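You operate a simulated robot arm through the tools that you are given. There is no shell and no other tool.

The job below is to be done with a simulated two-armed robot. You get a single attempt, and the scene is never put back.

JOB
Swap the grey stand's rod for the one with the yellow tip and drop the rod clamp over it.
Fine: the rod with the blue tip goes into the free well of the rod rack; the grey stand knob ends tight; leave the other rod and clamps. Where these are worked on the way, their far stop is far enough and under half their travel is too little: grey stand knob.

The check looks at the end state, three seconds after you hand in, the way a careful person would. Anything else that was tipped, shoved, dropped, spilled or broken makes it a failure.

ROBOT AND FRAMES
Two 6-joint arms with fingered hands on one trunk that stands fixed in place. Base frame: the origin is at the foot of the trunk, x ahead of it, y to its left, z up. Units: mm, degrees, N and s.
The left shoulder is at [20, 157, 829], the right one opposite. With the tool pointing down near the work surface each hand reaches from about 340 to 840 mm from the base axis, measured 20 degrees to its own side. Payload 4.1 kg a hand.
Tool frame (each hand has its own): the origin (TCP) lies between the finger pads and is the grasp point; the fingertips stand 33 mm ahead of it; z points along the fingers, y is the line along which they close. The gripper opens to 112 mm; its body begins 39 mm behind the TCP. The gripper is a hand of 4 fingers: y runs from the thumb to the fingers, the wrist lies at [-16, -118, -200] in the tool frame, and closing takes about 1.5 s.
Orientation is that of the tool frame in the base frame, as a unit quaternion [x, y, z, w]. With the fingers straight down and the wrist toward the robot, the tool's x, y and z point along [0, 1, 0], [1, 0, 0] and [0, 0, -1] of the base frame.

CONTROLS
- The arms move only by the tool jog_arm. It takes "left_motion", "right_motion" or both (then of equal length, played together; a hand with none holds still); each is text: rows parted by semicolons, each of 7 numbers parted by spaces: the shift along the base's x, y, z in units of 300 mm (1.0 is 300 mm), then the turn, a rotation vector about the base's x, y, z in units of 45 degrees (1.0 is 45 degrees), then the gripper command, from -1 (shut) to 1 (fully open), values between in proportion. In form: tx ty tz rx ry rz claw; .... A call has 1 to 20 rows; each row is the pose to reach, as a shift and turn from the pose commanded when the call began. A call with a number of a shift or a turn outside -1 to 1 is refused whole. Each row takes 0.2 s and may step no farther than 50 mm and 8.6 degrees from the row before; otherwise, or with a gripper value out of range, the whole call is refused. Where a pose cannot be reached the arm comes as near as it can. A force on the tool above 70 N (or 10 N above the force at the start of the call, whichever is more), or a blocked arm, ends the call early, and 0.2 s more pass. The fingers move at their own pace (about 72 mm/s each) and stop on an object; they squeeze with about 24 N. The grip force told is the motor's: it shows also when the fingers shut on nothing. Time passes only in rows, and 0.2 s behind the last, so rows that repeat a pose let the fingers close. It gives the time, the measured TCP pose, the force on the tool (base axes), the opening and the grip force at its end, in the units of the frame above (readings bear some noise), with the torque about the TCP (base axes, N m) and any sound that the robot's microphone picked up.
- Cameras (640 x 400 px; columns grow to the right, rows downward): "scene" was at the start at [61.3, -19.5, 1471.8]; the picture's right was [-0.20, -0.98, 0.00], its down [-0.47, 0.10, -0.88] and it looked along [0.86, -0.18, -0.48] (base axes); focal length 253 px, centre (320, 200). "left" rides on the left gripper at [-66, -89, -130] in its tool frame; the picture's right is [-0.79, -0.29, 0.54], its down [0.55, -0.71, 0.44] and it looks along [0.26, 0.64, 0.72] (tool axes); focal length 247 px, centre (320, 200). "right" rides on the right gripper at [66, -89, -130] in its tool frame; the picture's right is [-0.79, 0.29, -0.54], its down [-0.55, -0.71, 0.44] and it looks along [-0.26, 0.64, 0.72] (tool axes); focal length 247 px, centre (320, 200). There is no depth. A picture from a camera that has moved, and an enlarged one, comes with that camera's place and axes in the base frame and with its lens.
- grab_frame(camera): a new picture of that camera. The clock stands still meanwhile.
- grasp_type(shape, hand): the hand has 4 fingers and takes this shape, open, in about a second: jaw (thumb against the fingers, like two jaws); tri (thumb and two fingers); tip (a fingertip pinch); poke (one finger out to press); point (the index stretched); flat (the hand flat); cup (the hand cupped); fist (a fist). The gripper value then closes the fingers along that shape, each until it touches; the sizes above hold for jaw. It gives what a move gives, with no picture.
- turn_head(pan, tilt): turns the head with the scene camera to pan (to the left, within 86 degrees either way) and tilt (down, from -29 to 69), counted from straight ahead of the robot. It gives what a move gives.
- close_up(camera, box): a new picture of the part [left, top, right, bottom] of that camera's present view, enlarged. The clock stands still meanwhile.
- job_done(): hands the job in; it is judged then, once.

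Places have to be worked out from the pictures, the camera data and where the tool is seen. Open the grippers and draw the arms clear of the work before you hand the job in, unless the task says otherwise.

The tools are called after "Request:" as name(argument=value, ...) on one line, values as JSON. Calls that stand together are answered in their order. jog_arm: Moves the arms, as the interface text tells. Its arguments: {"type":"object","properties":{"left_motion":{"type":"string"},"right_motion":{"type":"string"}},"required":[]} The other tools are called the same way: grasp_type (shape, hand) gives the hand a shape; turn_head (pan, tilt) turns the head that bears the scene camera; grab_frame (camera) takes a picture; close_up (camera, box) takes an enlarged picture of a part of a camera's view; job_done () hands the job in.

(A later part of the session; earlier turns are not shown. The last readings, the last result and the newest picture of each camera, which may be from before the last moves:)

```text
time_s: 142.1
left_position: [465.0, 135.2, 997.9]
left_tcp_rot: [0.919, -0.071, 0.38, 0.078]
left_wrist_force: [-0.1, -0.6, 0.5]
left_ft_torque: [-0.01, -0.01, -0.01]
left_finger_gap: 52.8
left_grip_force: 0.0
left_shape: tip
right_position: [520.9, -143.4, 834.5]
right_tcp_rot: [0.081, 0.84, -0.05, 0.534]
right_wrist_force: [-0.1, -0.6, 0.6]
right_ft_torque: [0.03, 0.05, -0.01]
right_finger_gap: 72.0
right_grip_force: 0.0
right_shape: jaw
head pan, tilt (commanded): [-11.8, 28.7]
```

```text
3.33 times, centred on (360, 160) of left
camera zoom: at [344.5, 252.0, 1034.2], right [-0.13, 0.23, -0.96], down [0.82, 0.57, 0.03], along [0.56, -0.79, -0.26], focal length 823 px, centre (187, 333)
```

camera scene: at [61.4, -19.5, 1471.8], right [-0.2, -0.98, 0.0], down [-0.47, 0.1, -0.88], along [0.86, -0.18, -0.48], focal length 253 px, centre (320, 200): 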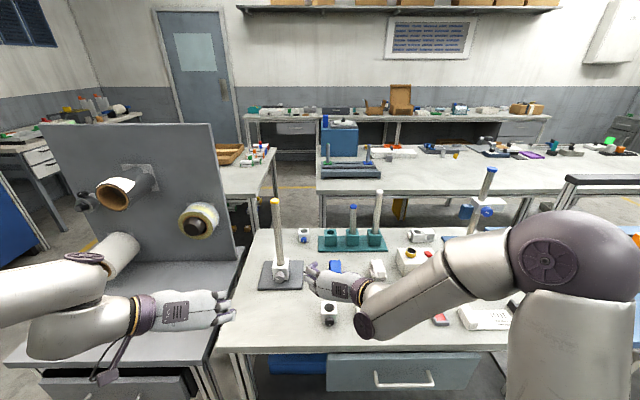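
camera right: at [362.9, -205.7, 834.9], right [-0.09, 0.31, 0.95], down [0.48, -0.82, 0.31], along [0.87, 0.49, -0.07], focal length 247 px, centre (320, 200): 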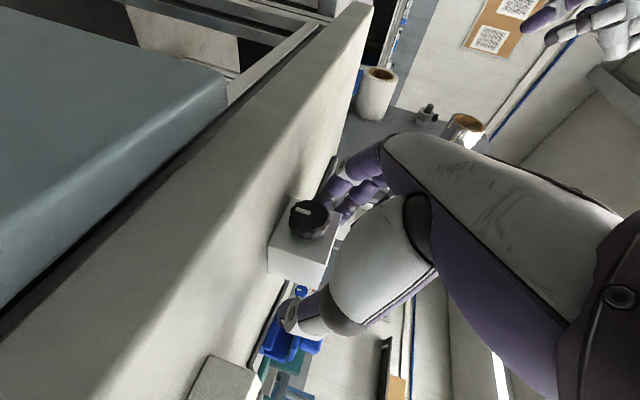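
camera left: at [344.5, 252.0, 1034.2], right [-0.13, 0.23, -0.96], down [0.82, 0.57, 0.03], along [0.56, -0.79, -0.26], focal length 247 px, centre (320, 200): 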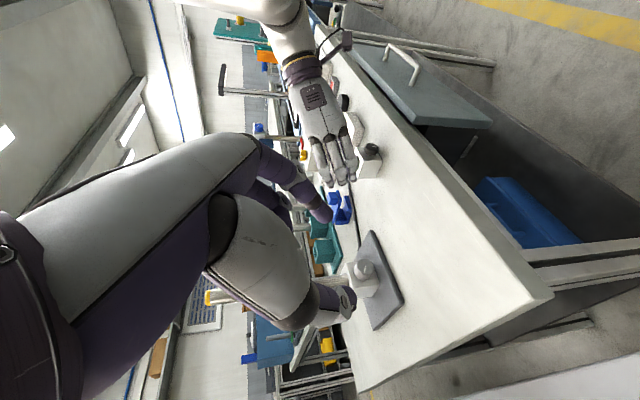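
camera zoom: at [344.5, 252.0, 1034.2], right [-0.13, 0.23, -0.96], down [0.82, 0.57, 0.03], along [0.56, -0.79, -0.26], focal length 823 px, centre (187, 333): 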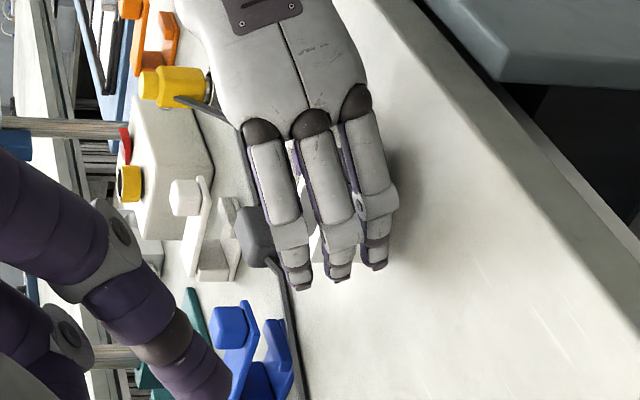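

The clamp is centred between thumb and fingers. I close partially, to a commanded gap of about 39 mm, and read the grip force.

Request:
jog_arm(right_motion="0 0 0 0 0 0 0.1; 0 0 0 0 0 0 -0.1; 0 0 0 0 0 0 -0.2; 0 0 0 0 0 0 -0.3; 0 0 0 0 0 0 -0.3; 0 0 0 0 0 0 -0.3")

Request:
close_up(camera="scene", box=[300, 270, 380, 330])

Request:
close_up(camera="right", box=[220, 120, 420, 360])

```text
time_s: 143.5
left_position: [466.0, 134.9, 997.3]
left_tcp_rot: [0.919, -0.071, 0.38, 0.078]
left_wrist_force: [0.3, -0.3, 0.5]
left_ft_torque: [0.02, -0.02, -0.01]
left_finger_gap: 52.7
left_grip_force: 0.1
left_shape: tip
right_position: [520.8, -144.7, 834.6]
right_tcp_rot: [0.082, 0.84, -0.05, 0.534]
right_wrist_force: [-0.3, -0.8, -1.1]
right_ft_torque: [0.01, 0.0, -0.02]
right_finger_gap: 38.8
right_grip_force: 24.0
right_shape: jaw
head pan, tilt (commanded): [-11.8, 28.7]
```

```text
6.67 times, centred on (340, 300) of scene
camera zoom: at [61.4, -19.5, 1471.8], right [-0.2, -0.98, 0.0], down [-0.47, 0.1, -0.88], along [0.86, -0.18, -0.48], focal length 1687 px, centre (187, -467)
```

zoom: 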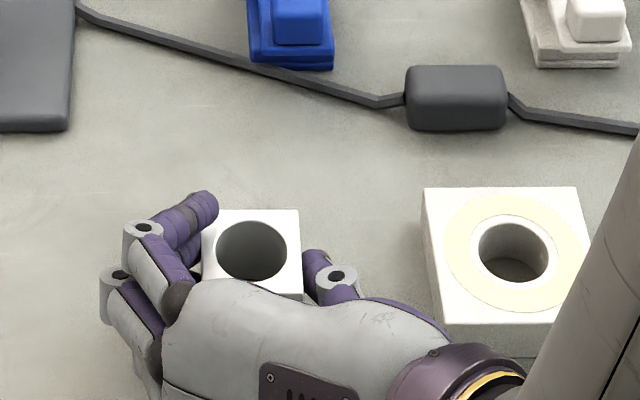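

```text
1.67 times, centred on (320, 240) of right
camera zoom: at [360.0, -203.5, 831.3], right [-0.09, 0.31, 0.95], down [0.48, -0.82, 0.31], along [0.87, 0.49, -0.07], focal length 412 px, centre (320, 133)
```

zoom: 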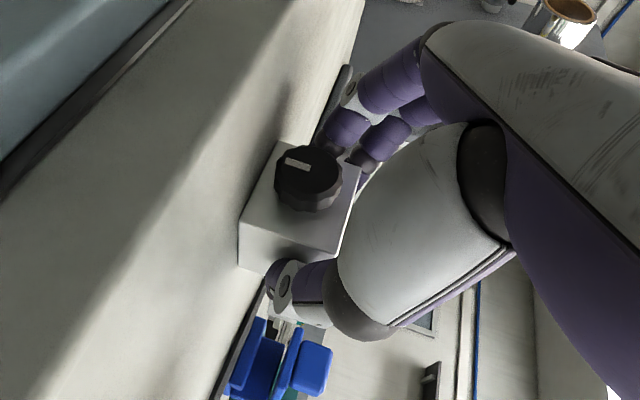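

The grip force already reads 24 N at this partial closing. I back off slightly to see how little closing still holds it, so the upper finger stays out of the rod's path.

Request:
jog_arm(right_motion="0 0 0 0 0 0 -0.26; 0 0 0 0 0 0 -0.26; 0 0 0 0 0 0 -0.26")

Request:
close_up(camera="scene", box=[300, 270, 380, 330])

```text
time_s: 144.3
left_position: [463.9, 134.2, 997.3]
left_tcp_rot: [0.918, -0.07, 0.382, 0.078]
left_wrist_force: [0.5, 0.7, -0.4]
left_ft_torque: [0.02, -0.02, 0.01]
left_finger_gap: 52.8
left_grip_force: 0.0
left_shape: tip
right_position: [520.6, -142.4, 835.0]
right_tcp_rot: [0.08, 0.84, -0.05, 0.534]
right_wrist_force: [-0.5, 1.4, 0.9]
right_ft_torque: [0.02, 0.01, 0.01]
right_finger_gap: 42.0
right_grip_force: 0.1
right_shape: jaw
head pan, tilt (commanded): [-11.8, 28.7]
```

```text
6.67 times, centred on (340, 300) of scene
camera zoom: at [61.3, -19.5, 1471.8], right [-0.2, -0.98, 0.0], down [-0.47, 0.1, -0.88], along [0.86, -0.18, -0.48], focal length 1687 px, centre (187, -467)
```

zoom: 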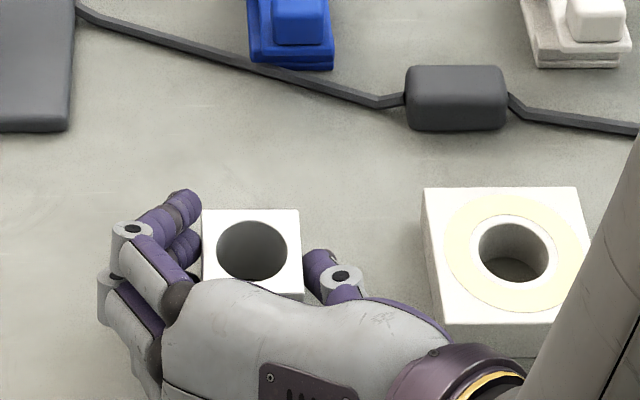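

Contact happens at about -0.28, and from the geometry the upper fingers stay some 8 mm clear of the rod. I close to -0.34 and lift 20 mm to test the hold.

Request:
jog_arm(right_motion="0 0 0 0 0 0 -0.34; 0 0 0 0 0 0 -0.34; 0 0 0 0 0 0 -0.34; 0 0 0 0 0 0 -0.34; 0 0 0.02 0 0 0 -0.34; 0 0 0.04 0 0 0 -0.34; 0 0 0.067 0 0 0 -0.34; 0 0 0.067 0 0 0 -0.34")

Request:
close_up(camera="scene", box=[300, 260, 380, 320])

Request:
close_up(camera="right", box=[220, 120, 420, 360])

```text
time_s: 146.1
left_position: [464.2, 133.6, 996.7]
left_tcp_rot: [0.919, -0.07, 0.381, 0.078]
left_wrist_force: [-1.0, -0.2, 1.0]
left_ft_torque: [0.01, 0.04, -0.01]
left_finger_gap: 52.5
left_grip_force: 0.1
left_shape: tip
right_position: [519.6, -144.2, 854.2]
right_tcp_rot: [0.081, 0.84, -0.05, 0.534]
right_wrist_force: [0.4, 0.3, -1.9]
right_ft_torque: [-0.03, 0.01, 0.01]
right_finger_gap: 39.0
right_grip_force: 24.3
right_shape: jaw
head pan, tilt (commanded): [-11.8, 28.7]
```

```text
6.67 times, centred on (340, 290) of scene
camera zoom: at [61.4, -19.5, 1471.8], right [-0.2, -0.98, 0.0], down [-0.47, 0.1, -0.88], along [0.86, -0.18, -0.48], focal length 1687 px, centre (187, -400)
```

zoom: 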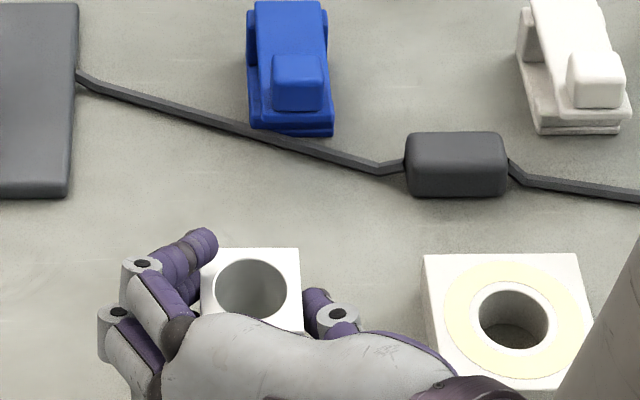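

```text
1.67 times, centred on (320, 240) of right
camera zoom: at [358.9, -203.3, 851.3], right [-0.09, 0.31, 0.95], down [0.48, -0.82, 0.31], along [0.87, 0.49, -0.07], focal length 412 px, centre (320, 133)
```

zoom: 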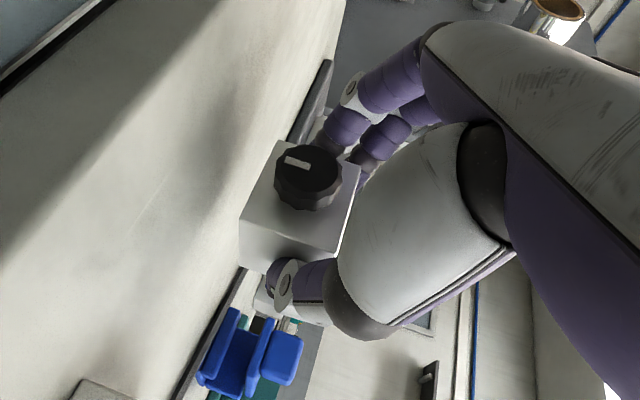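

The clamp is held (about 1.9 N weight) and stays upright. I carry it up toward the rod in stages while raising the left hand so its camera can watch the rod's top.

Request:
jog_arm(right_motion="0 0 0.08 0 0 0 -0.36; 0 0 0.17 0 0 0 -0.36; 0.03 0.015 0.26 0 0 0 -0.36; 0.07 0.035 0.35 0 0 0 -0.36; 0.11 0.055 0.44 0 0 0 -0.36; 0.15 0.075 0.52 0 0 0 -0.36; 0.2 0.1 0.6 0 0 0 -0.36; 0.2 0.1 0.6 0 0 0 -0.36", left_motion="0 0 0.12 0 0 0 0; 0 0 0.25 0 0 0 0; 0 0 0.38 0 0 0 0; 0 0 0.51 0 0 0 0; 0 0 0.64 0 0 0 0; 0 0 0.77 0 0 0 0; 0 0 0.9 0 0 0 0; 0 0 0.95 0 0 0 0")

Request:
jog_arm(right_motion="0.03 0.02 0.06 0 0 0 -0.36; 0.07 0.045 0.13 0 0 0 -0.36; 0.11 0.07 0.2 0 0 0 -0.36; 0.15 0.095 0.27 0 0 0 -0.36; 0.19 0.12 0.34 0 0 0 -0.36; 0.23 0.145 0.4 0 0 0 -0.36; 0.267 0.167 0.42 0 0 0 -0.36; 0.267 0.167 0.42 0 0 0 -0.36")

Request:
grab_frame(camera="scene")

Request:
grab_frame(camera="left")

Request:
grab_frame(camera="right")

```text
time_s: 147.9
left_position: [462.1, 132.9, 1283.1]
left_tcp_rot: [0.919, -0.07, 0.379, 0.077]
left_wrist_force: [-0.3, -0.4, 0.4]
left_ft_torque: [0.03, -0.01, -0.05]
left_finger_gap: 55.4
left_grip_force: 0.1
left_shape: tip
right_position: [580.4, -116.7, 1035.7]
right_tcp_rot: [0.081, 0.84, -0.05, 0.534]
right_wrist_force: [-0.5, -0.4, -1.5]
right_ft_torque: [-0.03, -0.01, 0.04]
right_finger_gap: 39.2
right_grip_force: 24.1
right_shape: jaw
head pan, tilt (commanded): [-11.8, 28.7]
```

```text
time_s: 149.7
left_position: [462.8, 132.9, 1282.2]
left_tcp_rot: [0.918, -0.071, 0.381, 0.077]
left_wrist_force: [-0.3, -0.1, 0.5]
left_ft_torque: [-0.04, -0.02, -0.04]
left_finger_gap: 55.7
left_grip_force: 0.1
left_shape: tip
right_position: [640.9, -64.4, 1164.7]
right_tcp_rot: [0.055, 0.851, -0.029, 0.521]
right_wrist_force: [0.9, 0.3, -1.6]
right_ft_torque: [0.01, 0.02, -0.03]
right_finger_gap: 39.0
right_grip_force: 24.5
right_shape: jaw
right hand out of reach, approached as far as the arm can: row 4, 5, 6, 7, 8
head pan, tilt (commanded): [-11.8, 28.7]
```

```text
taken
camera scene: at [61.4, -19.6, 1471.8], right [-0.2, -0.98, 0.0], down [-0.47, 0.1, -0.88], along [0.86, -0.18, -0.48], focal length 253 px, centre (320, 200)
```

scene: 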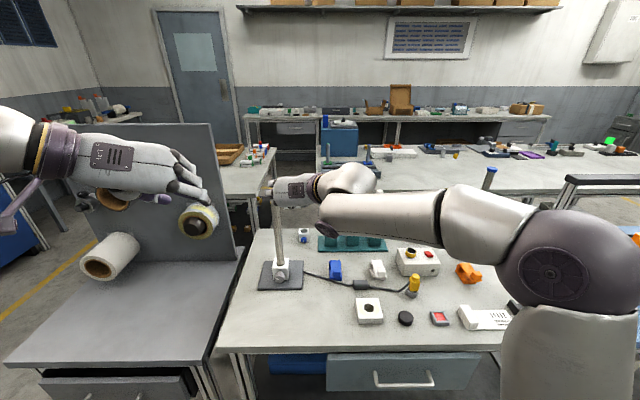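

```text
taken
camera left: at [342.9, 250.4, 1319.1], right [-0.13, 0.23, -0.96], down [0.82, 0.57, 0.03], along [0.56, -0.79, -0.26], focal length 247 px, centre (320, 200)
```

left: 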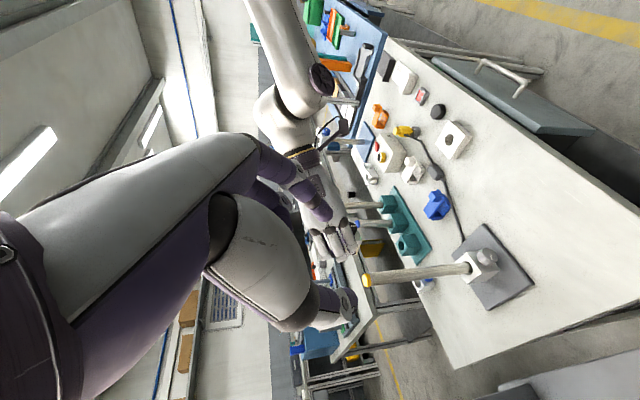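

```text
taken
camera right: at [484.3, -134.9, 1164.9], right [-0.08, 0.29, 0.95], down [0.55, -0.79, 0.29], along [0.83, 0.55, -0.09], focal length 247 px, centre (320, 200)
```

right: 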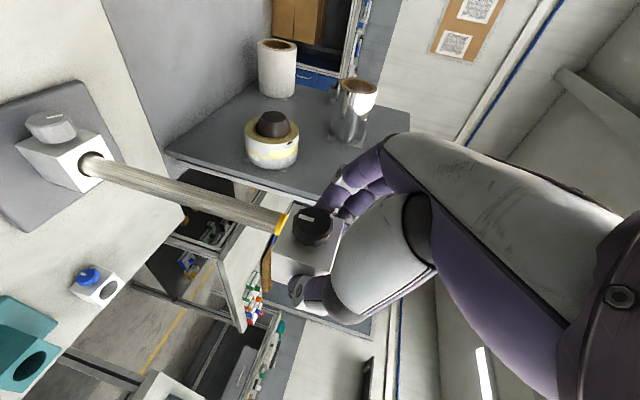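

The arm hits a joint limit near (641, -64, 1165) with this heading. Since the clamp's yaw on the rod doesn't matter, I try swinging the heading to -30° while moving closer.

Request:
jog_arm(right_motion="0.01 0.002 0 -0.002 -0.004 -0.08 -0.36; 0.03 0.006 0 -0.005 -0.009 -0.16 -0.36; 0.06 0.012 0 -0.008 -0.014 -0.24 -0.36; 0.09 0.02 0 -0.011 -0.019 -0.32 -0.36; 0.12 0.03 0 -0.014 -0.024 -0.4 -0.36; 0.15 0.04 0 -0.017 -0.029 -0.47 -0.36; 0.163 0.047 0 -0.019 -0.033 -0.511 -0.36; 0.163 0.047 0 -0.019 -0.033 -0.511 -0.36")

Request:
close_up(camera="scene", box=[230, 140, 390, 260])

```text
time_s: 151.5
left_position: [462.8, 133.3, 1282.0]
left_tcp_rot: [0.919, -0.071, 0.381, 0.079]
left_wrist_force: [0.5, -0.4, -0.4]
left_ft_torque: [-0.02, -0.02, 0.0]
left_finger_gap: 55.5
left_grip_force: 0.1
left_shape: tip
right_position: [689.9, -49.3, 1164.0]
right_tcp_rot: [0.22, 0.816, -0.137, 0.517]
right_wrist_force: [-0.3, -0.1, -1.9]
right_ft_torque: [-0.03, -0.02, 0.01]
right_finger_gap: 38.8
right_grip_force: 23.8
right_shape: jaw
right hand out of reach, approached as far as the arm can: row 1, 2, 3, 4
head pan, tilt (commanded): [-11.8, 28.7]
```

```text
3.33 times, centred on (310, 200) of scene
camera zoom: at [61.4, -19.6, 1471.8], right [-0.2, -0.98, 0.0], down [-0.47, 0.1, -0.88], along [0.86, -0.18, -0.48], focal length 844 px, centre (353, 200)
```

zoom: 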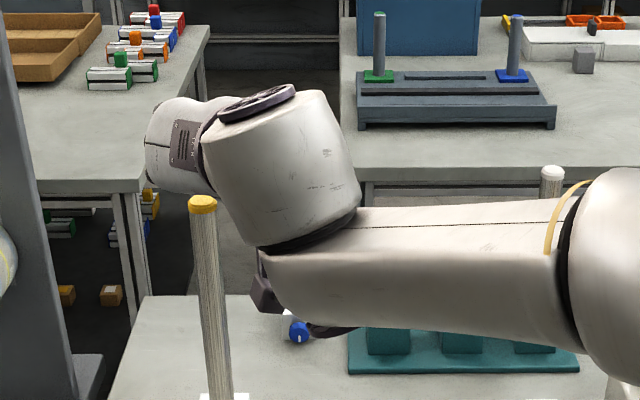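

Heading -30° works, and the tilt still matches the pick-up, so the clamp is upright. I look from the left and right cameras before moving over the rod.

Request:
grab_frame(camera="left")

Request:
close_up(camera="left", box=[310, 200, 410, 320])

Request:
grab_frame(camera="right")

```text
taken
camera left: at [342.9, 250.4, 1319.1], right [-0.13, 0.23, -0.96], down [0.82, 0.57, 0.03], along [0.56, -0.79, -0.26], focal length 247 px, centre (320, 200)
```

left: 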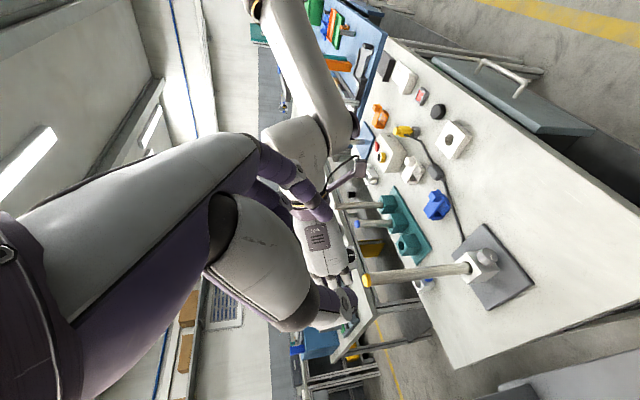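

```text
3.33 times, centred on (360, 260) of left
camera zoom: at [342.9, 250.4, 1319.1], right [-0.13, 0.23, -0.96], down [0.82, 0.57, 0.03], along [0.56, -0.79, -0.26], focal length 823 px, centre (187, 0)
```

zoom: 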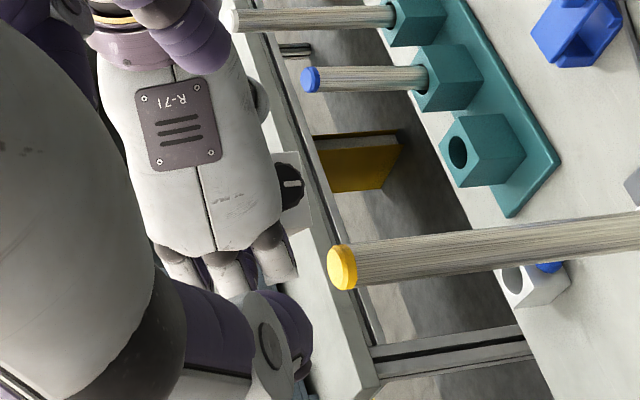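

```text
taken
camera right: at [518.2, -53.2, 1160.7], right [0.01, 0.32, 0.95], down [0.19, -0.93, 0.31], along [0.98, 0.18, -0.07], focal length 247 px, centre (320, 200)
```

right: 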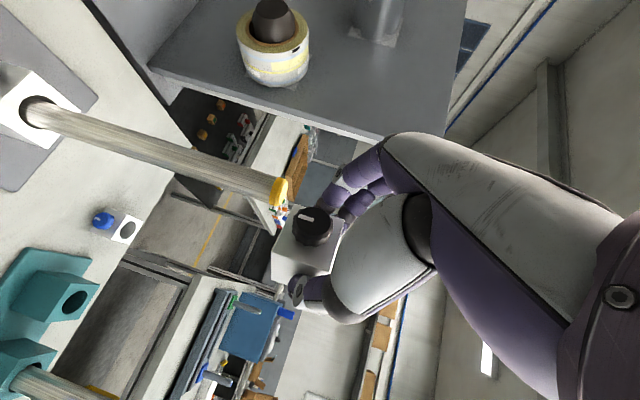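

The right camera puts the rod's top at (730, -19.5, 1112), and the left camera agrees. The clamp's bore is about (15, -10) ahead of the grasp point, so I move over the rod at this height.

Request:
jog_arm(right_motion="0.02 0.033 0 0 0 0 -0.36; 0.04 0.066 0 0 0 0 -0.36; 0.06 0.099 0 0 0 0 -0.36; 0.083 0.132 0 0 0 0 -0.36; 0.083 0.132 0 0 0 0 -0.36")

Request:
grab_frame(camera="right")

Request:
close_up(camera="right", box=[200, 130, 400, 310])

Request:
close_up(camera="left", box=[310, 220, 410, 320])

Request:
close_up(camera="scene", box=[230, 140, 350, 240])

```text
time_s: 152.7
left_position: [463.8, 132.7, 1282.2]
left_tcp_rot: [0.919, -0.071, 0.38, 0.078]
left_wrist_force: [0.2, 0.2, 0.0]
left_ft_torque: [-0.02, 0.0, 0.0]
left_finger_gap: 55.3
left_grip_force: 0.0
left_shape: tip
right_position: [715.6, -10.6, 1162.8]
right_tcp_rot: [0.219, 0.816, -0.137, 0.517]
right_wrist_force: [1.0, -0.7, -1.3]
right_ft_torque: [-0.01, 0.04, -0.04]
right_finger_gap: 38.9
right_grip_force: 24.0
right_shape: jaw
head pan, tilt (commanded): [-11.8, 28.7]
```

```text
taken
camera right: at [543.3, -14.5, 1159.9], right [0.01, 0.32, 0.95], down [0.19, -0.93, 0.31], along [0.98, 0.18, -0.07], focal length 247 px, centre (320, 200)
```

right: 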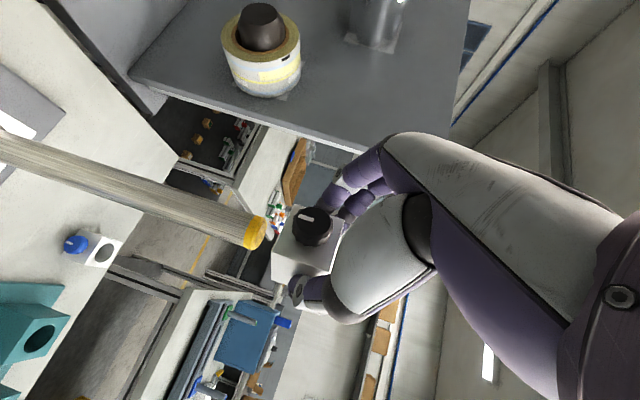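

```text
2.22 times, centred on (300, 220) of right
camera zoom: at [543.3, -14.5, 1159.9], right [0.01, 0.32, 0.95], down [0.19, -0.93, 0.31], along [0.98, 0.18, -0.07], focal length 549 px, centre (364, 156)
```

zoom: 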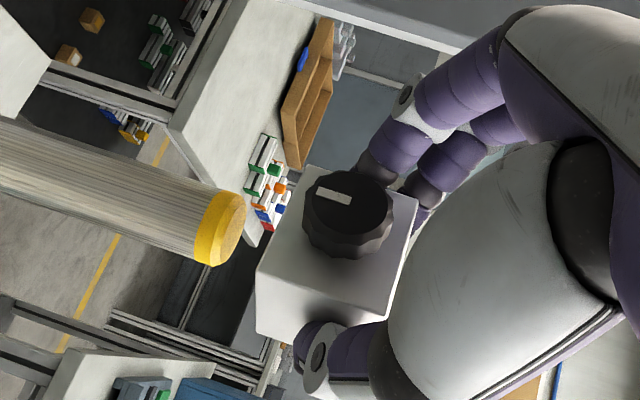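

```text
4.00 times, centred on (360, 270) of left
camera zoom: at [342.9, 250.4, 1319.1], right [-0.13, 0.23, -0.96], down [0.82, 0.57, 0.03], along [0.56, -0.79, -0.26], focal length 988 px, centre (160, -80)
```

zoom: 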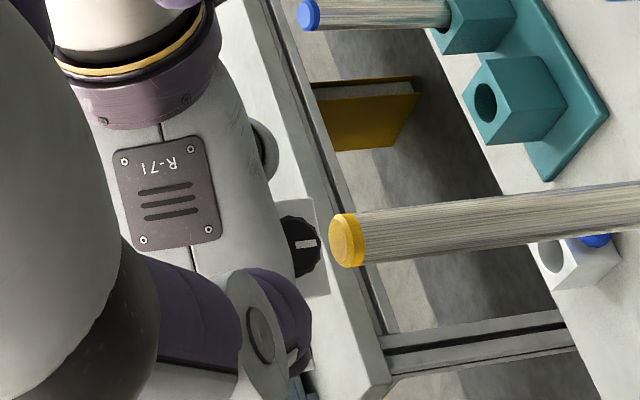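

```text
4.00 times, centred on (290, 190) of scene
camera zoom: at [61.4, -19.6, 1471.8], right [-0.2, -0.98, 0.0], down [-0.47, 0.1, -0.88], along [0.86, -0.18, -0.48], focal length 1012 px, centre (440, 240)
```

zoom: 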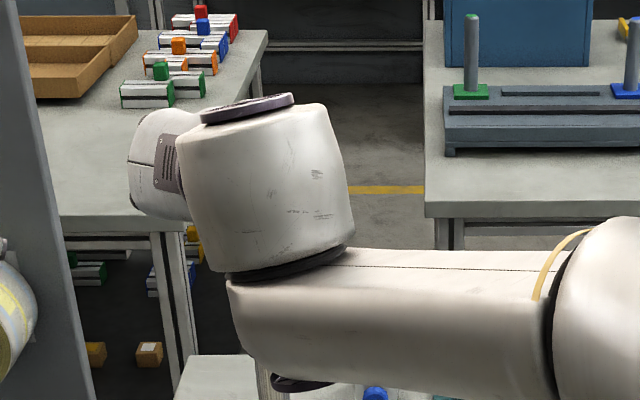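

Laterally the bore and rod are aligned within half a millimetre; the left camera suggests 1.4 mm more forward. I apply that and lower 20 mm, watching the force.

Request:
jog_arm(right_motion="0.005 0.001 -0.015 0 0 0 -0.36; 0.005 0.001 -0.03 0 0 0 -0.36; 0.005 0.001 -0.045 0 0 0 -0.36; 0.005 0.001 -0.057 0 0 0 -0.36; 0.005 0.001 -0.067 0 0 0 -0.36; 0.005 0.001 -0.067 0 0 0 -0.36")

Request:
close_up(camera="right", box=[200, 130, 400, 310])

Request:
close_up(camera="left", box=[310, 220, 410, 320])

```text
time_s: 154.1
left_position: [464.2, 133.4, 1282.9]
left_tcp_rot: [0.919, -0.07, 0.381, 0.078]
left_wrist_force: [-0.2, -0.1, -0.1]
left_ft_torque: [0.01, 0.05, 0.0]
left_finger_gap: 55.7
left_grip_force: 0.0
left_shape: tip
right_position: [715.5, -10.4, 1142.6]
right_tcp_rot: [0.22, 0.816, -0.137, 0.516]
right_wrist_force: [-0.9, -0.3, -0.9]
right_ft_torque: [0.0, 0.01, -0.02]
right_finger_gap: 39.1
right_grip_force: 23.8
right_shape: jaw
head pan, tilt (commanded): [-11.8, 28.7]
```

```text
2.22 times, centred on (300, 220) of right
camera zoom: at [544.1, -14.3, 1139.8], right [0.01, 0.32, 0.95], down [0.19, -0.93, 0.31], along [0.98, 0.18, -0.07], focal length 549 px, centre (364, 156)
```

zoom: 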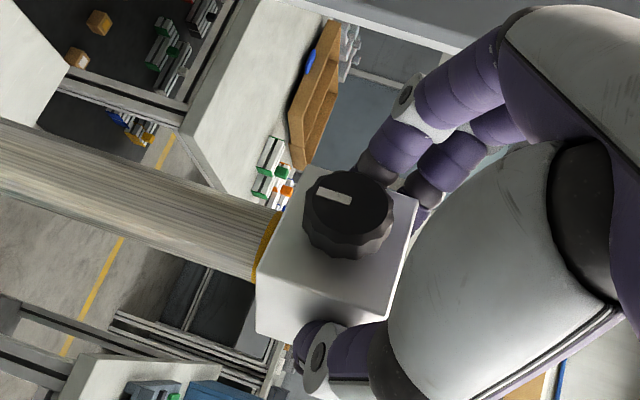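

```text
4.00 times, centred on (360, 270) of left
camera zoom: at [342.9, 250.4, 1319.1], right [-0.13, 0.23, -0.96], down [0.82, 0.57, 0.03], along [0.56, -0.79, -0.26], focal length 988 px, centre (160, -80)
```

zoom: 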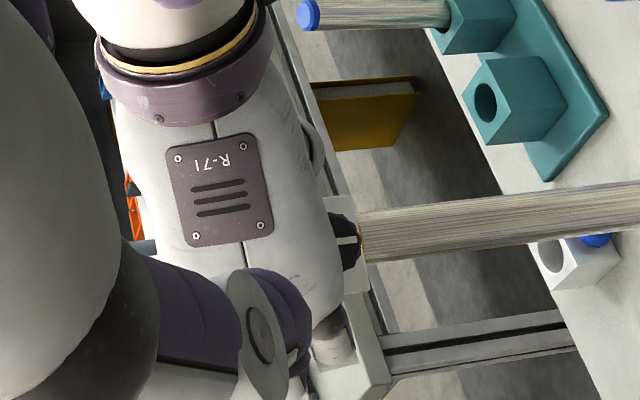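

No contact so far, and the rod's tip is just disappearing under the clamp's centre. I lower another 16 mm in small steps.

Request:
jog_arm(right_motion="0 0 -0.01 0 0 0 -0.36; 0 0 -0.02 0 0 0 -0.36; 0 0 -0.03 0 0 0 -0.36; 0 0 -0.04 0 0 0 -0.36; 0 0 -0.053 0 0 0 -0.36; 0 0 -0.053 0 0 0 -0.36")

Request:
close_up(camera="right", box=[200, 130, 400, 310])

```text
time_s: 155.5
left_position: [463.5, 132.7, 1283.3]
left_tcp_rot: [0.919, -0.07, 0.381, 0.078]
left_wrist_force: [-0.4, 0.5, -0.1]
left_ft_torque: [0.01, 0.0, -0.02]
left_finger_gap: 55.5
left_grip_force: 0.0
left_shape: tip
right_position: [717.0, -10.7, 1127.9]
right_tcp_rot: [0.22, 0.816, -0.137, 0.517]
right_wrist_force: [-0.4, -0.2, -0.8]
right_ft_torque: [-0.01, 0.04, -0.03]
right_finger_gap: 39.2
right_grip_force: 24.2
right_shape: jaw
head pan, tilt (commanded): [-11.8, 28.7]
```

```text
2.22 times, centred on (300, 220) of right
camera zoom: at [544.2, -14.7, 1124.3], right [0.01, 0.32, 0.95], down [0.19, -0.93, 0.31], along [0.98, 0.18, -0.07], focal length 549 px, centre (364, 156)
```

zoom: 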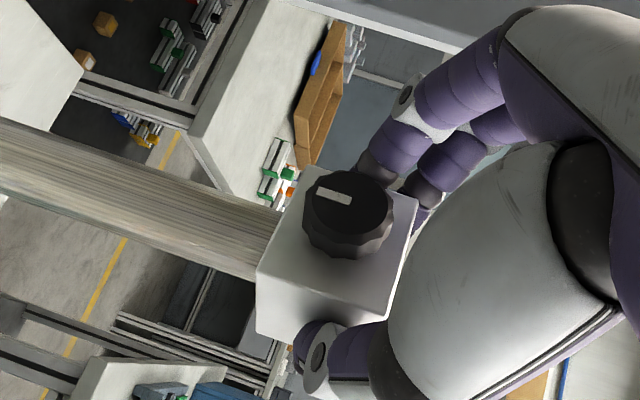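

No contact force: the clamp is threaded about 20 mm onto the rod. I keep lowering, 45 mm at a time, watching forces and the clearance above.

Request:
jog_arm(right_motion="0 0 -0.02 0 0 0 -0.36; 0 0 -0.04 0 0 0 -0.36; 0 0 -0.06 0 0 0 -0.36; 0 0 -0.08 0 0 0 -0.36; 0 0 -0.1 0 0 0 -0.36; 0 0 -0.125 0 0 0 -0.36; 0 0 -0.15 0 0 0 -0.36; 0 0 -0.15 0 0 0 -0.36")

Request:
grab_frame(camera="right")

Request:
close_up(camera="left", box=[310, 220, 430, 320])

Request:
grab_frame(camera="scene")

```text
time_s: 157.3
left_position: [463.9, 131.8, 1282.6]
left_tcp_rot: [0.918, -0.07, 0.381, 0.078]
left_wrist_force: [0.3, 0.6, -0.2]
left_ft_torque: [-0.03, 0.0, 0.03]
left_finger_gap: 55.7
left_grip_force: 0.0
left_shape: tip
right_position: [716.6, -10.2, 1081.9]
right_tcp_rot: [0.22, 0.816, -0.137, 0.516]
right_wrist_force: [-0.2, 0.1, -2.1]
right_ft_torque: [0.01, 0.03, -0.01]
right_finger_gap: 39.1
right_grip_force: 23.8
right_shape: jaw
head pan, tilt (commanded): [-11.8, 28.7]
```

```text
taken
camera right: at [544.1, -14.2, 1079.5], right [0.01, 0.32, 0.95], down [0.19, -0.93, 0.31], along [0.98, 0.18, -0.07], focal length 247 px, centre (320, 200)
```

right: 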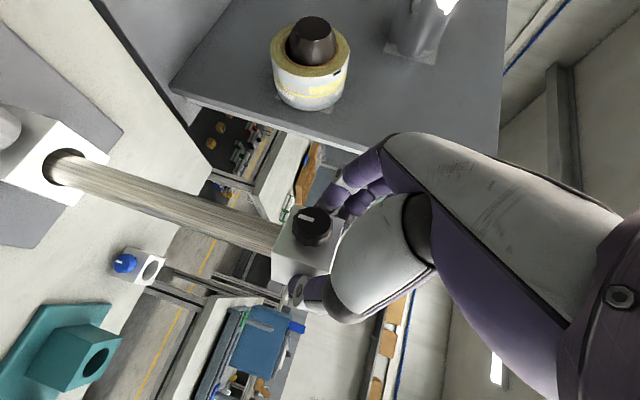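

```text
4.00 times, centred on (370, 270) of left
camera zoom: at [342.9, 250.4, 1319.1], right [-0.13, 0.23, -0.96], down [0.82, 0.57, 0.03], along [0.56, -0.79, -0.26], focal length 988 px, centre (120, -80)
```

zoom: 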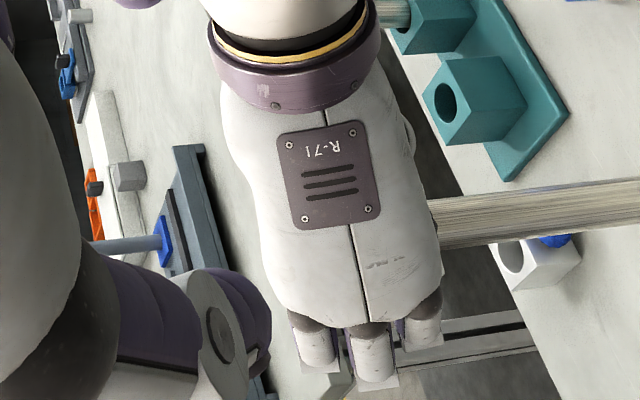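

```text
taken
camera scene: at [61.4, -19.5, 1471.8], right [-0.2, -0.98, 0.0], down [-0.47, 0.1, -0.88], along [0.86, -0.18, -0.48], focal length 253 px, centre (320, 200)
```

scene: 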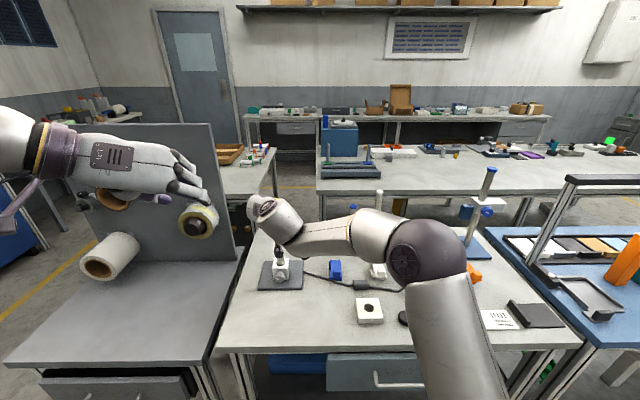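

Still no resistance, and the rod shows clean alignment below the clamp. I continue down another 45 mm.

Request:
jog_arm(right_motion="0 0 -0.02 0 0 0 -0.36; 0 0 -0.04 0 0 0 -0.36; 0 0 -0.06 0 0 0 -0.36; 0 0 -0.08 0 0 0 -0.36; 0 0 -0.1 0 0 0 -0.36; 0 0 -0.125 0 0 0 -0.36; 0 0 -0.15 0 0 0 -0.36; 0 0 -0.15 0 0 0 -0.36")

Request:
grab_frame(camera="right")

Request:
close_up(camera="scene", box=[230, 180, 350, 300])

```text
time_s: 159.1
left_position: [462.2, 132.9, 1282.5]
left_tcp_rot: [0.919, -0.07, 0.381, 0.077]
left_wrist_force: [0.2, -0.6, 0.7]
left_ft_torque: [0.0, 0.01, 0.01]
left_finger_gap: 55.5
left_grip_force: 0.0
left_shape: tip
right_position: [715.1, -12.0, 1037.4]
right_tcp_rot: [0.219, 0.817, -0.138, 0.516]
right_wrist_force: [0.2, 0.6, -2.3]
right_ft_torque: [0.0, 0.03, 0.07]
right_finger_gap: 38.9
right_grip_force: 24.4
right_shape: jaw
head pan, tilt (commanded): [-11.8, 28.7]
```

```text
taken
camera right: at [544.0, -14.8, 1034.6], right [0.01, 0.32, 0.95], down [0.19, -0.93, 0.31], along [0.98, 0.18, -0.07], focal length 247 px, centre (320, 200)
```

right: 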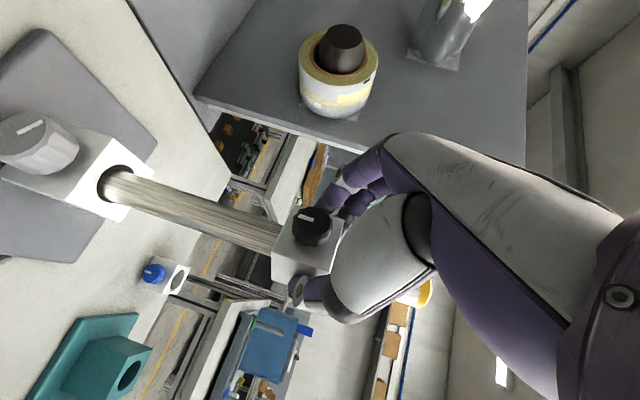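

```text
3.33 times, centred on (290, 240) of scene
camera zoom: at [61.4, -19.5, 1471.8], right [-0.2, -0.98, 0.0], down [-0.47, 0.1, -0.88], along [0.86, -0.18, -0.48], focal length 844 px, centre (420, 67)
```

zoom: 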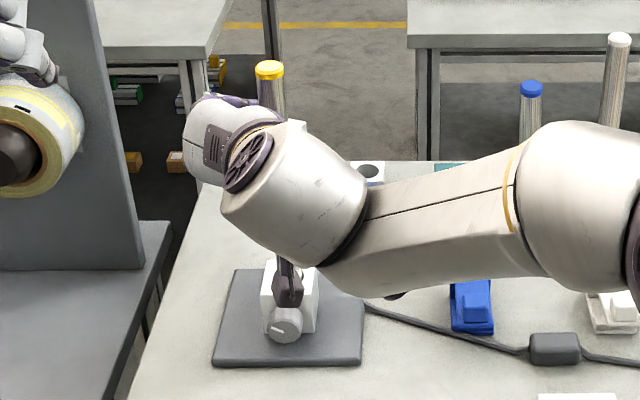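

The yellow tip now rises freely beyond the hand, with no resistance. I continue down another 60 mm.

Request:
jog_arm(right_motion="0 0 -0.025 0 0 0 -0.36; 0 0 -0.05 0 0 0 -0.36; 0 0 -0.075 0 0 0 -0.36; 0 0 -0.1 0 0 0 -0.36; 0 0 -0.125 0 0 0 -0.36; 0 0 -0.15 0 0 0 -0.36; 0 0 -0.175 0 0 0 -0.36; 0 0 -0.2 0 0 0 -0.36; 0 0 -0.2 0 0 0 -0.36")

Request:
grab_frame(camera="right")

Request:
close_up(camera="scene", box=[230, 180, 350, 300])

```text
time_s: 161.1
left_position: [463.5, 132.1, 1281.9]
left_tcp_rot: [0.918, -0.071, 0.381, 0.078]
left_wrist_force: [-0.3, 0.0, -0.1]
left_ft_torque: [0.01, 0.01, 0.02]
left_finger_gap: 55.6
left_grip_force: 0.1
left_shape: tip
right_position: [715.6, -10.6, 978.6]
right_tcp_rot: [0.22, 0.816, -0.136, 0.517]
right_wrist_force: [0.0, 0.7, -1.7]
right_ft_torque: [0.01, 0.01, -0.04]
right_finger_gap: 38.8
right_grip_force: 24.3
right_shape: jaw
head pan, tilt (commanded): [-11.8, 28.7]
```

```text
taken
camera right: at [544.0, -14.1, 975.4], right [0.01, 0.32, 0.95], down [0.19, -0.93, 0.31], along [0.98, 0.18, -0.07], focal length 247 px, centre (320, 200)
```

right: 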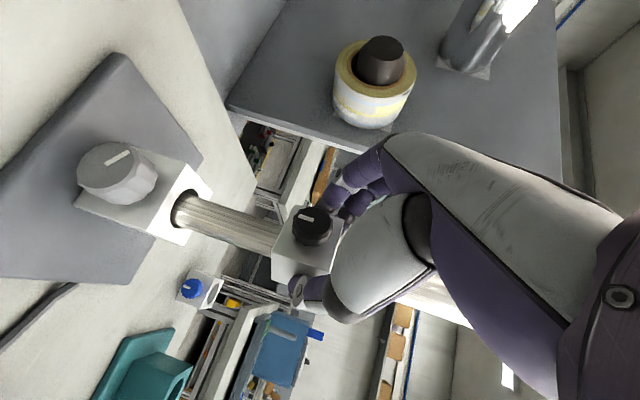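

```text
3.33 times, centred on (290, 240) of scene
camera zoom: at [61.4, -19.5, 1471.8], right [-0.2, -0.98, 0.0], down [-0.47, 0.1, -0.88], along [0.86, -0.18, -0.48], focal length 844 px, centre (420, 67)
```

zoom: 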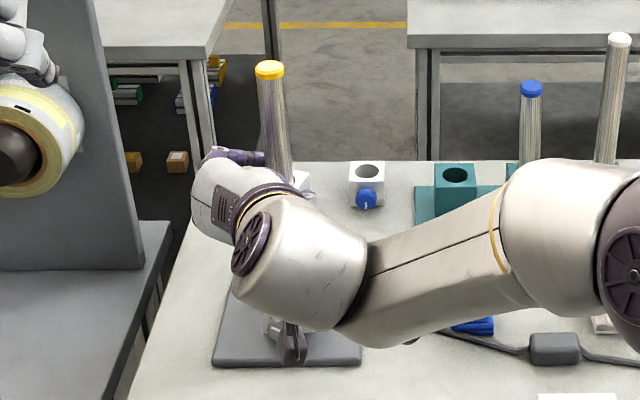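

Everything is still free, with the clamp's bottom at about z≈943. I lower another 60 mm.

Request:
jog_arm(right_motion="0 0 -0.025 0 0 0 -0.36; 0 0 -0.05 0 0 0 -0.36; 0 0 -0.075 0 0 0 -0.36; 0 0 -0.1 0 0 0 -0.36; 0 0 -0.125 0 0 0 -0.36; 0 0 -0.15 0 0 0 -0.36; 0 0 -0.175 0 0 0 -0.36; 0 0 -0.2 0 0 0 -0.36; 0 0 -0.2 0 0 0 -0.36")

Request:
grab_frame(camera="right")

Request:
close_up(camera="right", box=[140, 130, 380, 310])

```text
time_s: 163.1
left_position: [461.8, 132.2, 1282.5]
left_tcp_rot: [0.919, -0.07, 0.381, 0.077]
left_wrist_force: [0.2, -0.5, -0.1]
left_ft_torque: [0.01, -0.01, 0.0]
left_finger_gap: 55.5
left_grip_force: 0.0
left_shape: tip
right_position: [716.6, -9.0, 919.4]
right_tcp_rot: [0.22, 0.816, -0.136, 0.517]
right_wrist_force: [-0.3, -0.5, -1.9]
right_ft_torque: [-0.01, 0.02, -0.02]
right_finger_gap: 39.1
right_grip_force: 23.8
right_shape: jaw
head pan, tilt (commanded): [-11.8, 28.7]
```

```text
taken
camera right: at [544.5, -13.8, 914.6], right [0.01, 0.32, 0.95], down [0.19, -0.93, 0.31], along [0.98, 0.18, -0.07], focal length 247 px, centre (320, 200)
```

right: 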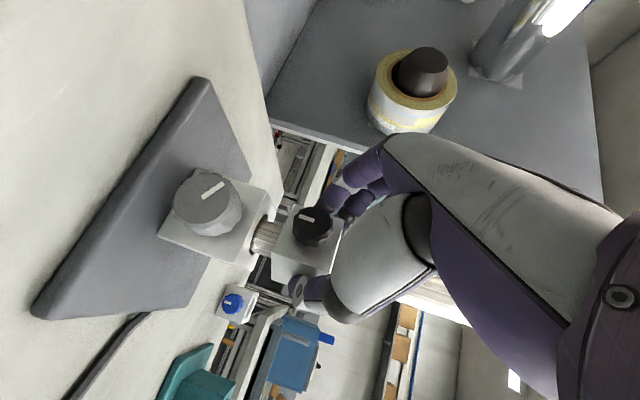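

```text
2.22 times, centred on (260, 220) of right
camera zoom: at [544.5, -13.8, 914.6], right [0.01, 0.32, 0.95], down [0.19, -0.93, 0.31], along [0.98, 0.18, -0.07], focal length 549 px, centre (453, 156)
```

zoom: 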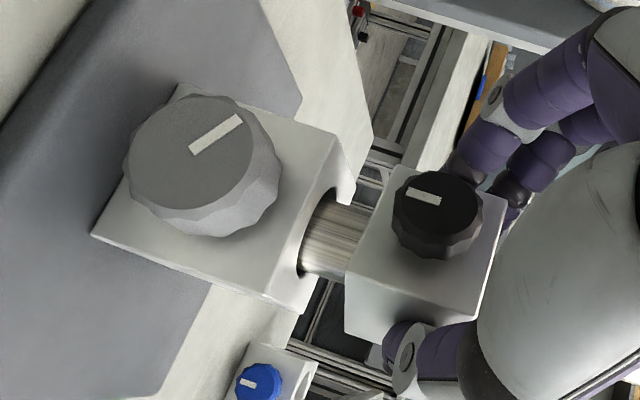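

The clamp is about 18 mm above the stand's block. I lower 13 mm more, then in 2 mm steps until it touches.

Request:
jog_arm(right_motion="0 0 -0.015 0 0 0 -0.36; 0 0 -0.03 0 0 0 -0.36; 0 0 -0.043 0 0 0 -0.36; 0 0 -0.043 0 0 0 -0.36")

Request:
jog_arm(right_motion="0 0 -0.007 0 0 0 -0.36; 0 0 -0.007 0 0 0 -0.36")

Request:
close_up(camera="right", box=[140, 130, 380, 310])

```text
time_s: 164.1
left_position: [465.0, 132.3, 1282.7]
left_tcp_rot: [0.919, -0.071, 0.381, 0.077]
left_wrist_force: [0.3, 0.0, 0.8]
left_ft_torque: [-0.02, -0.03, 0.0]
left_finger_gap: 55.6
left_grip_force: 0.1
left_shape: tip
right_position: [716.3, -10.1, 905.5]
right_tcp_rot: [0.219, 0.816, -0.137, 0.517]
right_wrist_force: [-1.0, -1.3, -1.4]
right_ft_torque: [-0.01, 0.05, -0.03]
right_finger_gap: 39.3
right_grip_force: 23.7
right_shape: jaw
head pan, tilt (commanded): [-11.8, 28.7]
```

```text
time_s: 164.7
left_position: [462.8, 131.7, 1283.1]
left_tcp_rot: [0.919, -0.071, 0.381, 0.077]
left_wrist_force: [0.5, -1.0, 0.5]
left_ft_torque: [0.02, -0.02, 0.02]
left_finger_gap: 55.5
left_grip_force: 0.1
left_shape: tip
right_position: [716.2, -9.6, 903.6]
right_tcp_rot: [0.219, 0.817, -0.137, 0.516]
right_wrist_force: [-0.6, -0.9, -1.2]
right_ft_torque: [-0.04, 0.03, -0.03]
right_finger_gap: 39.0
right_grip_force: 24.7
right_shape: jaw
head pan, tilt (commanded): [-11.8, 28.7]
```

```text
2.22 times, centred on (260, 220) of right
camera zoom: at [544.5, -13.7, 899.9], right [0.01, 0.32, 0.95], down [0.19, -0.93, 0.31], along [0.98, 0.18, -0.07], focal length 549 px, centre (453, 156)
```

zoom: 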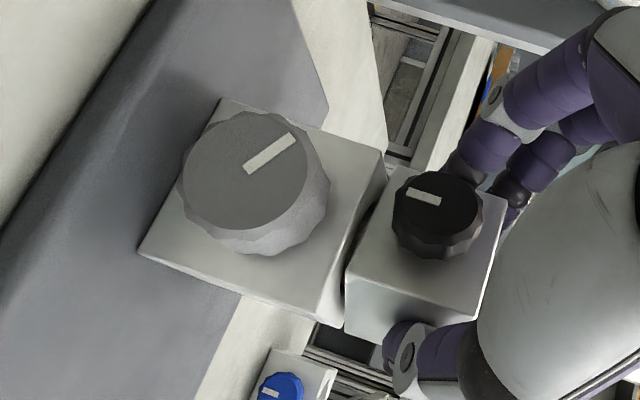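

The clamp's underside is only about 2 mm above the stand block now. I lower 2 mm more and then open the hand gently.

Request:
jog_arm(right_motion="0 0 -0.007 0 0 0 -0.36; 0 0 -0.007 0 0 0 -0.36")

Request:
jog_arm(right_motion="0 0 0 0 0 0 -0.3; 0 0 0 0 0 0 -0.25; 0 0 0 0 0 0 -0.15; 0 0 0 0 0 0 0; 0 0 0 0 0 0 0.1; 0 0 0 0 0 0 0.2; 0 0 0 0 0 0 0.25; 0 0 0 0 0 0 0.25")

Request:
grab_frame(camera="right")

Request:
close_up(camera="scene", box=[230, 180, 350, 300])

```text
time_s: 165.3
left_position: [463.0, 132.7, 1282.2]
left_tcp_rot: [0.919, -0.071, 0.381, 0.077]
left_wrist_force: [-0.3, 0.6, -0.6]
left_ft_torque: [0.03, 0.02, 0.02]
left_finger_gap: 55.9
left_grip_force: 0.0
left_shape: tip
right_position: [715.8, -10.2, 901.5]
right_tcp_rot: [0.22, 0.816, -0.137, 0.517]
right_wrist_force: [-2.3, 0.5, 0.7]
right_ft_torque: [0.06, 0.01, -0.01]
right_finger_gap: 39.1
right_grip_force: 24.0
right_shape: jaw
head pan, tilt (commanded): [-11.8, 28.7]
```

```text
time_s: 167.1
left_position: [462.7, 132.4, 1282.3]
left_tcp_rot: [0.919, -0.07, 0.381, 0.077]
left_wrist_force: [-0.1, 1.1, -0.3]
left_ft_torque: [0.02, -0.02, 0.01]
left_finger_gap: 55.1
left_grip_force: 0.1
left_shape: tip
right_position: [716.8, -9.7, 901.0]
right_tcp_rot: [0.22, 0.816, -0.137, 0.517]
right_wrist_force: [-0.6, -0.3, 0.3]
right_ft_torque: [0.0, -0.02, -0.01]
right_finger_gap: 69.5
right_grip_force: 0.0
right_shape: jaw
head pan, tilt (commanded): [-11.8, 28.7]
```

```text
taken
camera right: at [544.6, -14.0, 897.6], right [0.01, 0.32, 0.95], down [0.19, -0.93, 0.31], along [0.98, 0.18, -0.07], focal length 247 px, centre (320, 200)
```

right: 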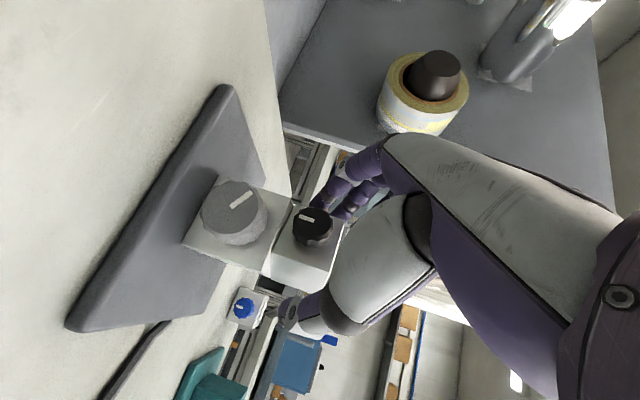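

```text
3.33 times, centred on (290, 240) of scene
camera zoom: at [61.3, -19.5, 1471.8], right [-0.2, -0.98, 0.0], down [-0.47, 0.1, -0.88], along [0.86, -0.18, -0.48], focal length 844 px, centre (420, 67)
```

zoom: 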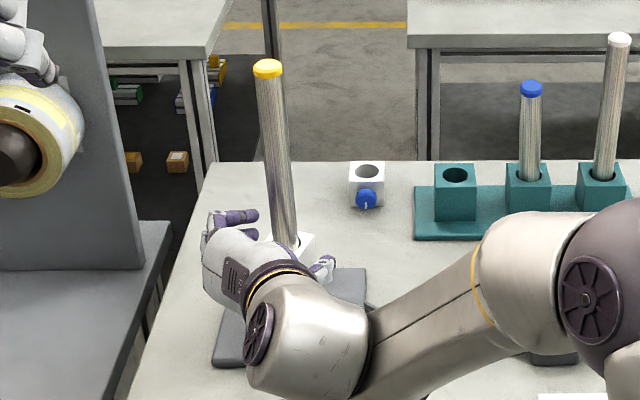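

The clamp rests on the stand block around the rod, and the hand is open. I withdraw the right hand back and up along its pointing direction, then out to the right.

Request:
jog_arm(right_motion="-0.0522 0.0301 0.0286 0 0 0 0.25; -0.1044 0.0602 0.0572 0 0 0 0.25; -0.1567 0.0903 0.0858 0 0 0 0.25; -0.209 0.12 0.114 0 0 0 0.3; -0.3 0.05 0.2 0 0 0 0.4; -0.37 -0.07 0.27 0 0 0 0.6; -0.43 -0.19 0.34 0 0 0 0.8; -0.48 -0.31 0.41 0 0 0 1; -0.48 -0.31 0.41 0 0 0 1")

Request:
grab_frame(camera="scene")

Request:
close_up(camera="scene", box=[230, 180, 400, 300])

```text
time_s: 169.1
left_position: [464.4, 132.9, 1282.3]
left_tcp_rot: [0.919, -0.07, 0.381, 0.078]
left_wrist_force: [0.4, 0.4, 0.0]
left_ft_torque: [0.02, 0.01, -0.02]
left_finger_gap: 55.5
left_grip_force: 0.2
left_shape: tip
right_position: [573.5, -101.6, 1026.2]
right_tcp_rot: [0.221, 0.817, -0.139, 0.515]
right_wrist_force: [0.1, 0.6, -0.5]
right_ft_torque: [0.0, 0.02, -0.01]
right_finger_gap: 111.7
right_grip_force: 0.1
right_shape: jaw
head pan, tilt (commanded): [-11.8, 28.7]
```

```text
taken
camera scene: at [61.5, -19.4, 1471.8], right [-0.2, -0.98, 0.0], down [-0.47, 0.1, -0.88], along [0.86, -0.18, -0.48], focal length 253 px, centre (320, 200)
```

scene: 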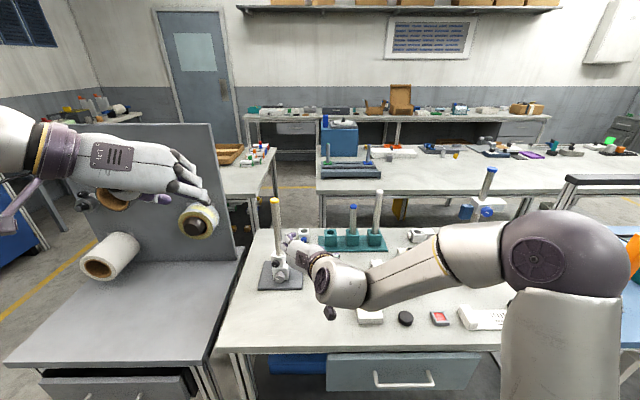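

```text
3.33 times, centred on (315, 240) of scene
camera zoom: at [61.5, -19.4, 1471.8], right [-0.2, -0.98, 0.0], down [-0.47, 0.1, -0.88], along [0.86, -0.18, -0.48], focal length 844 px, centre (337, 67)
```

zoom: 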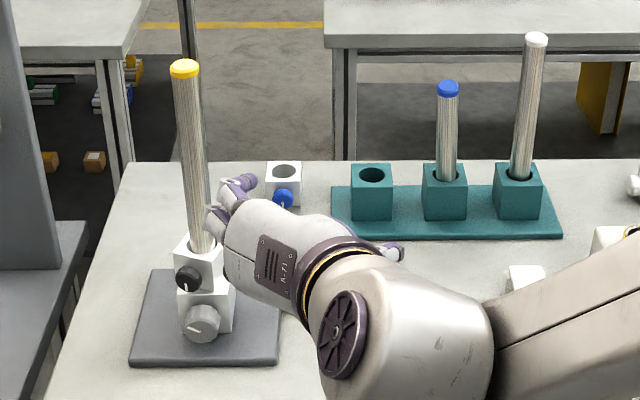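

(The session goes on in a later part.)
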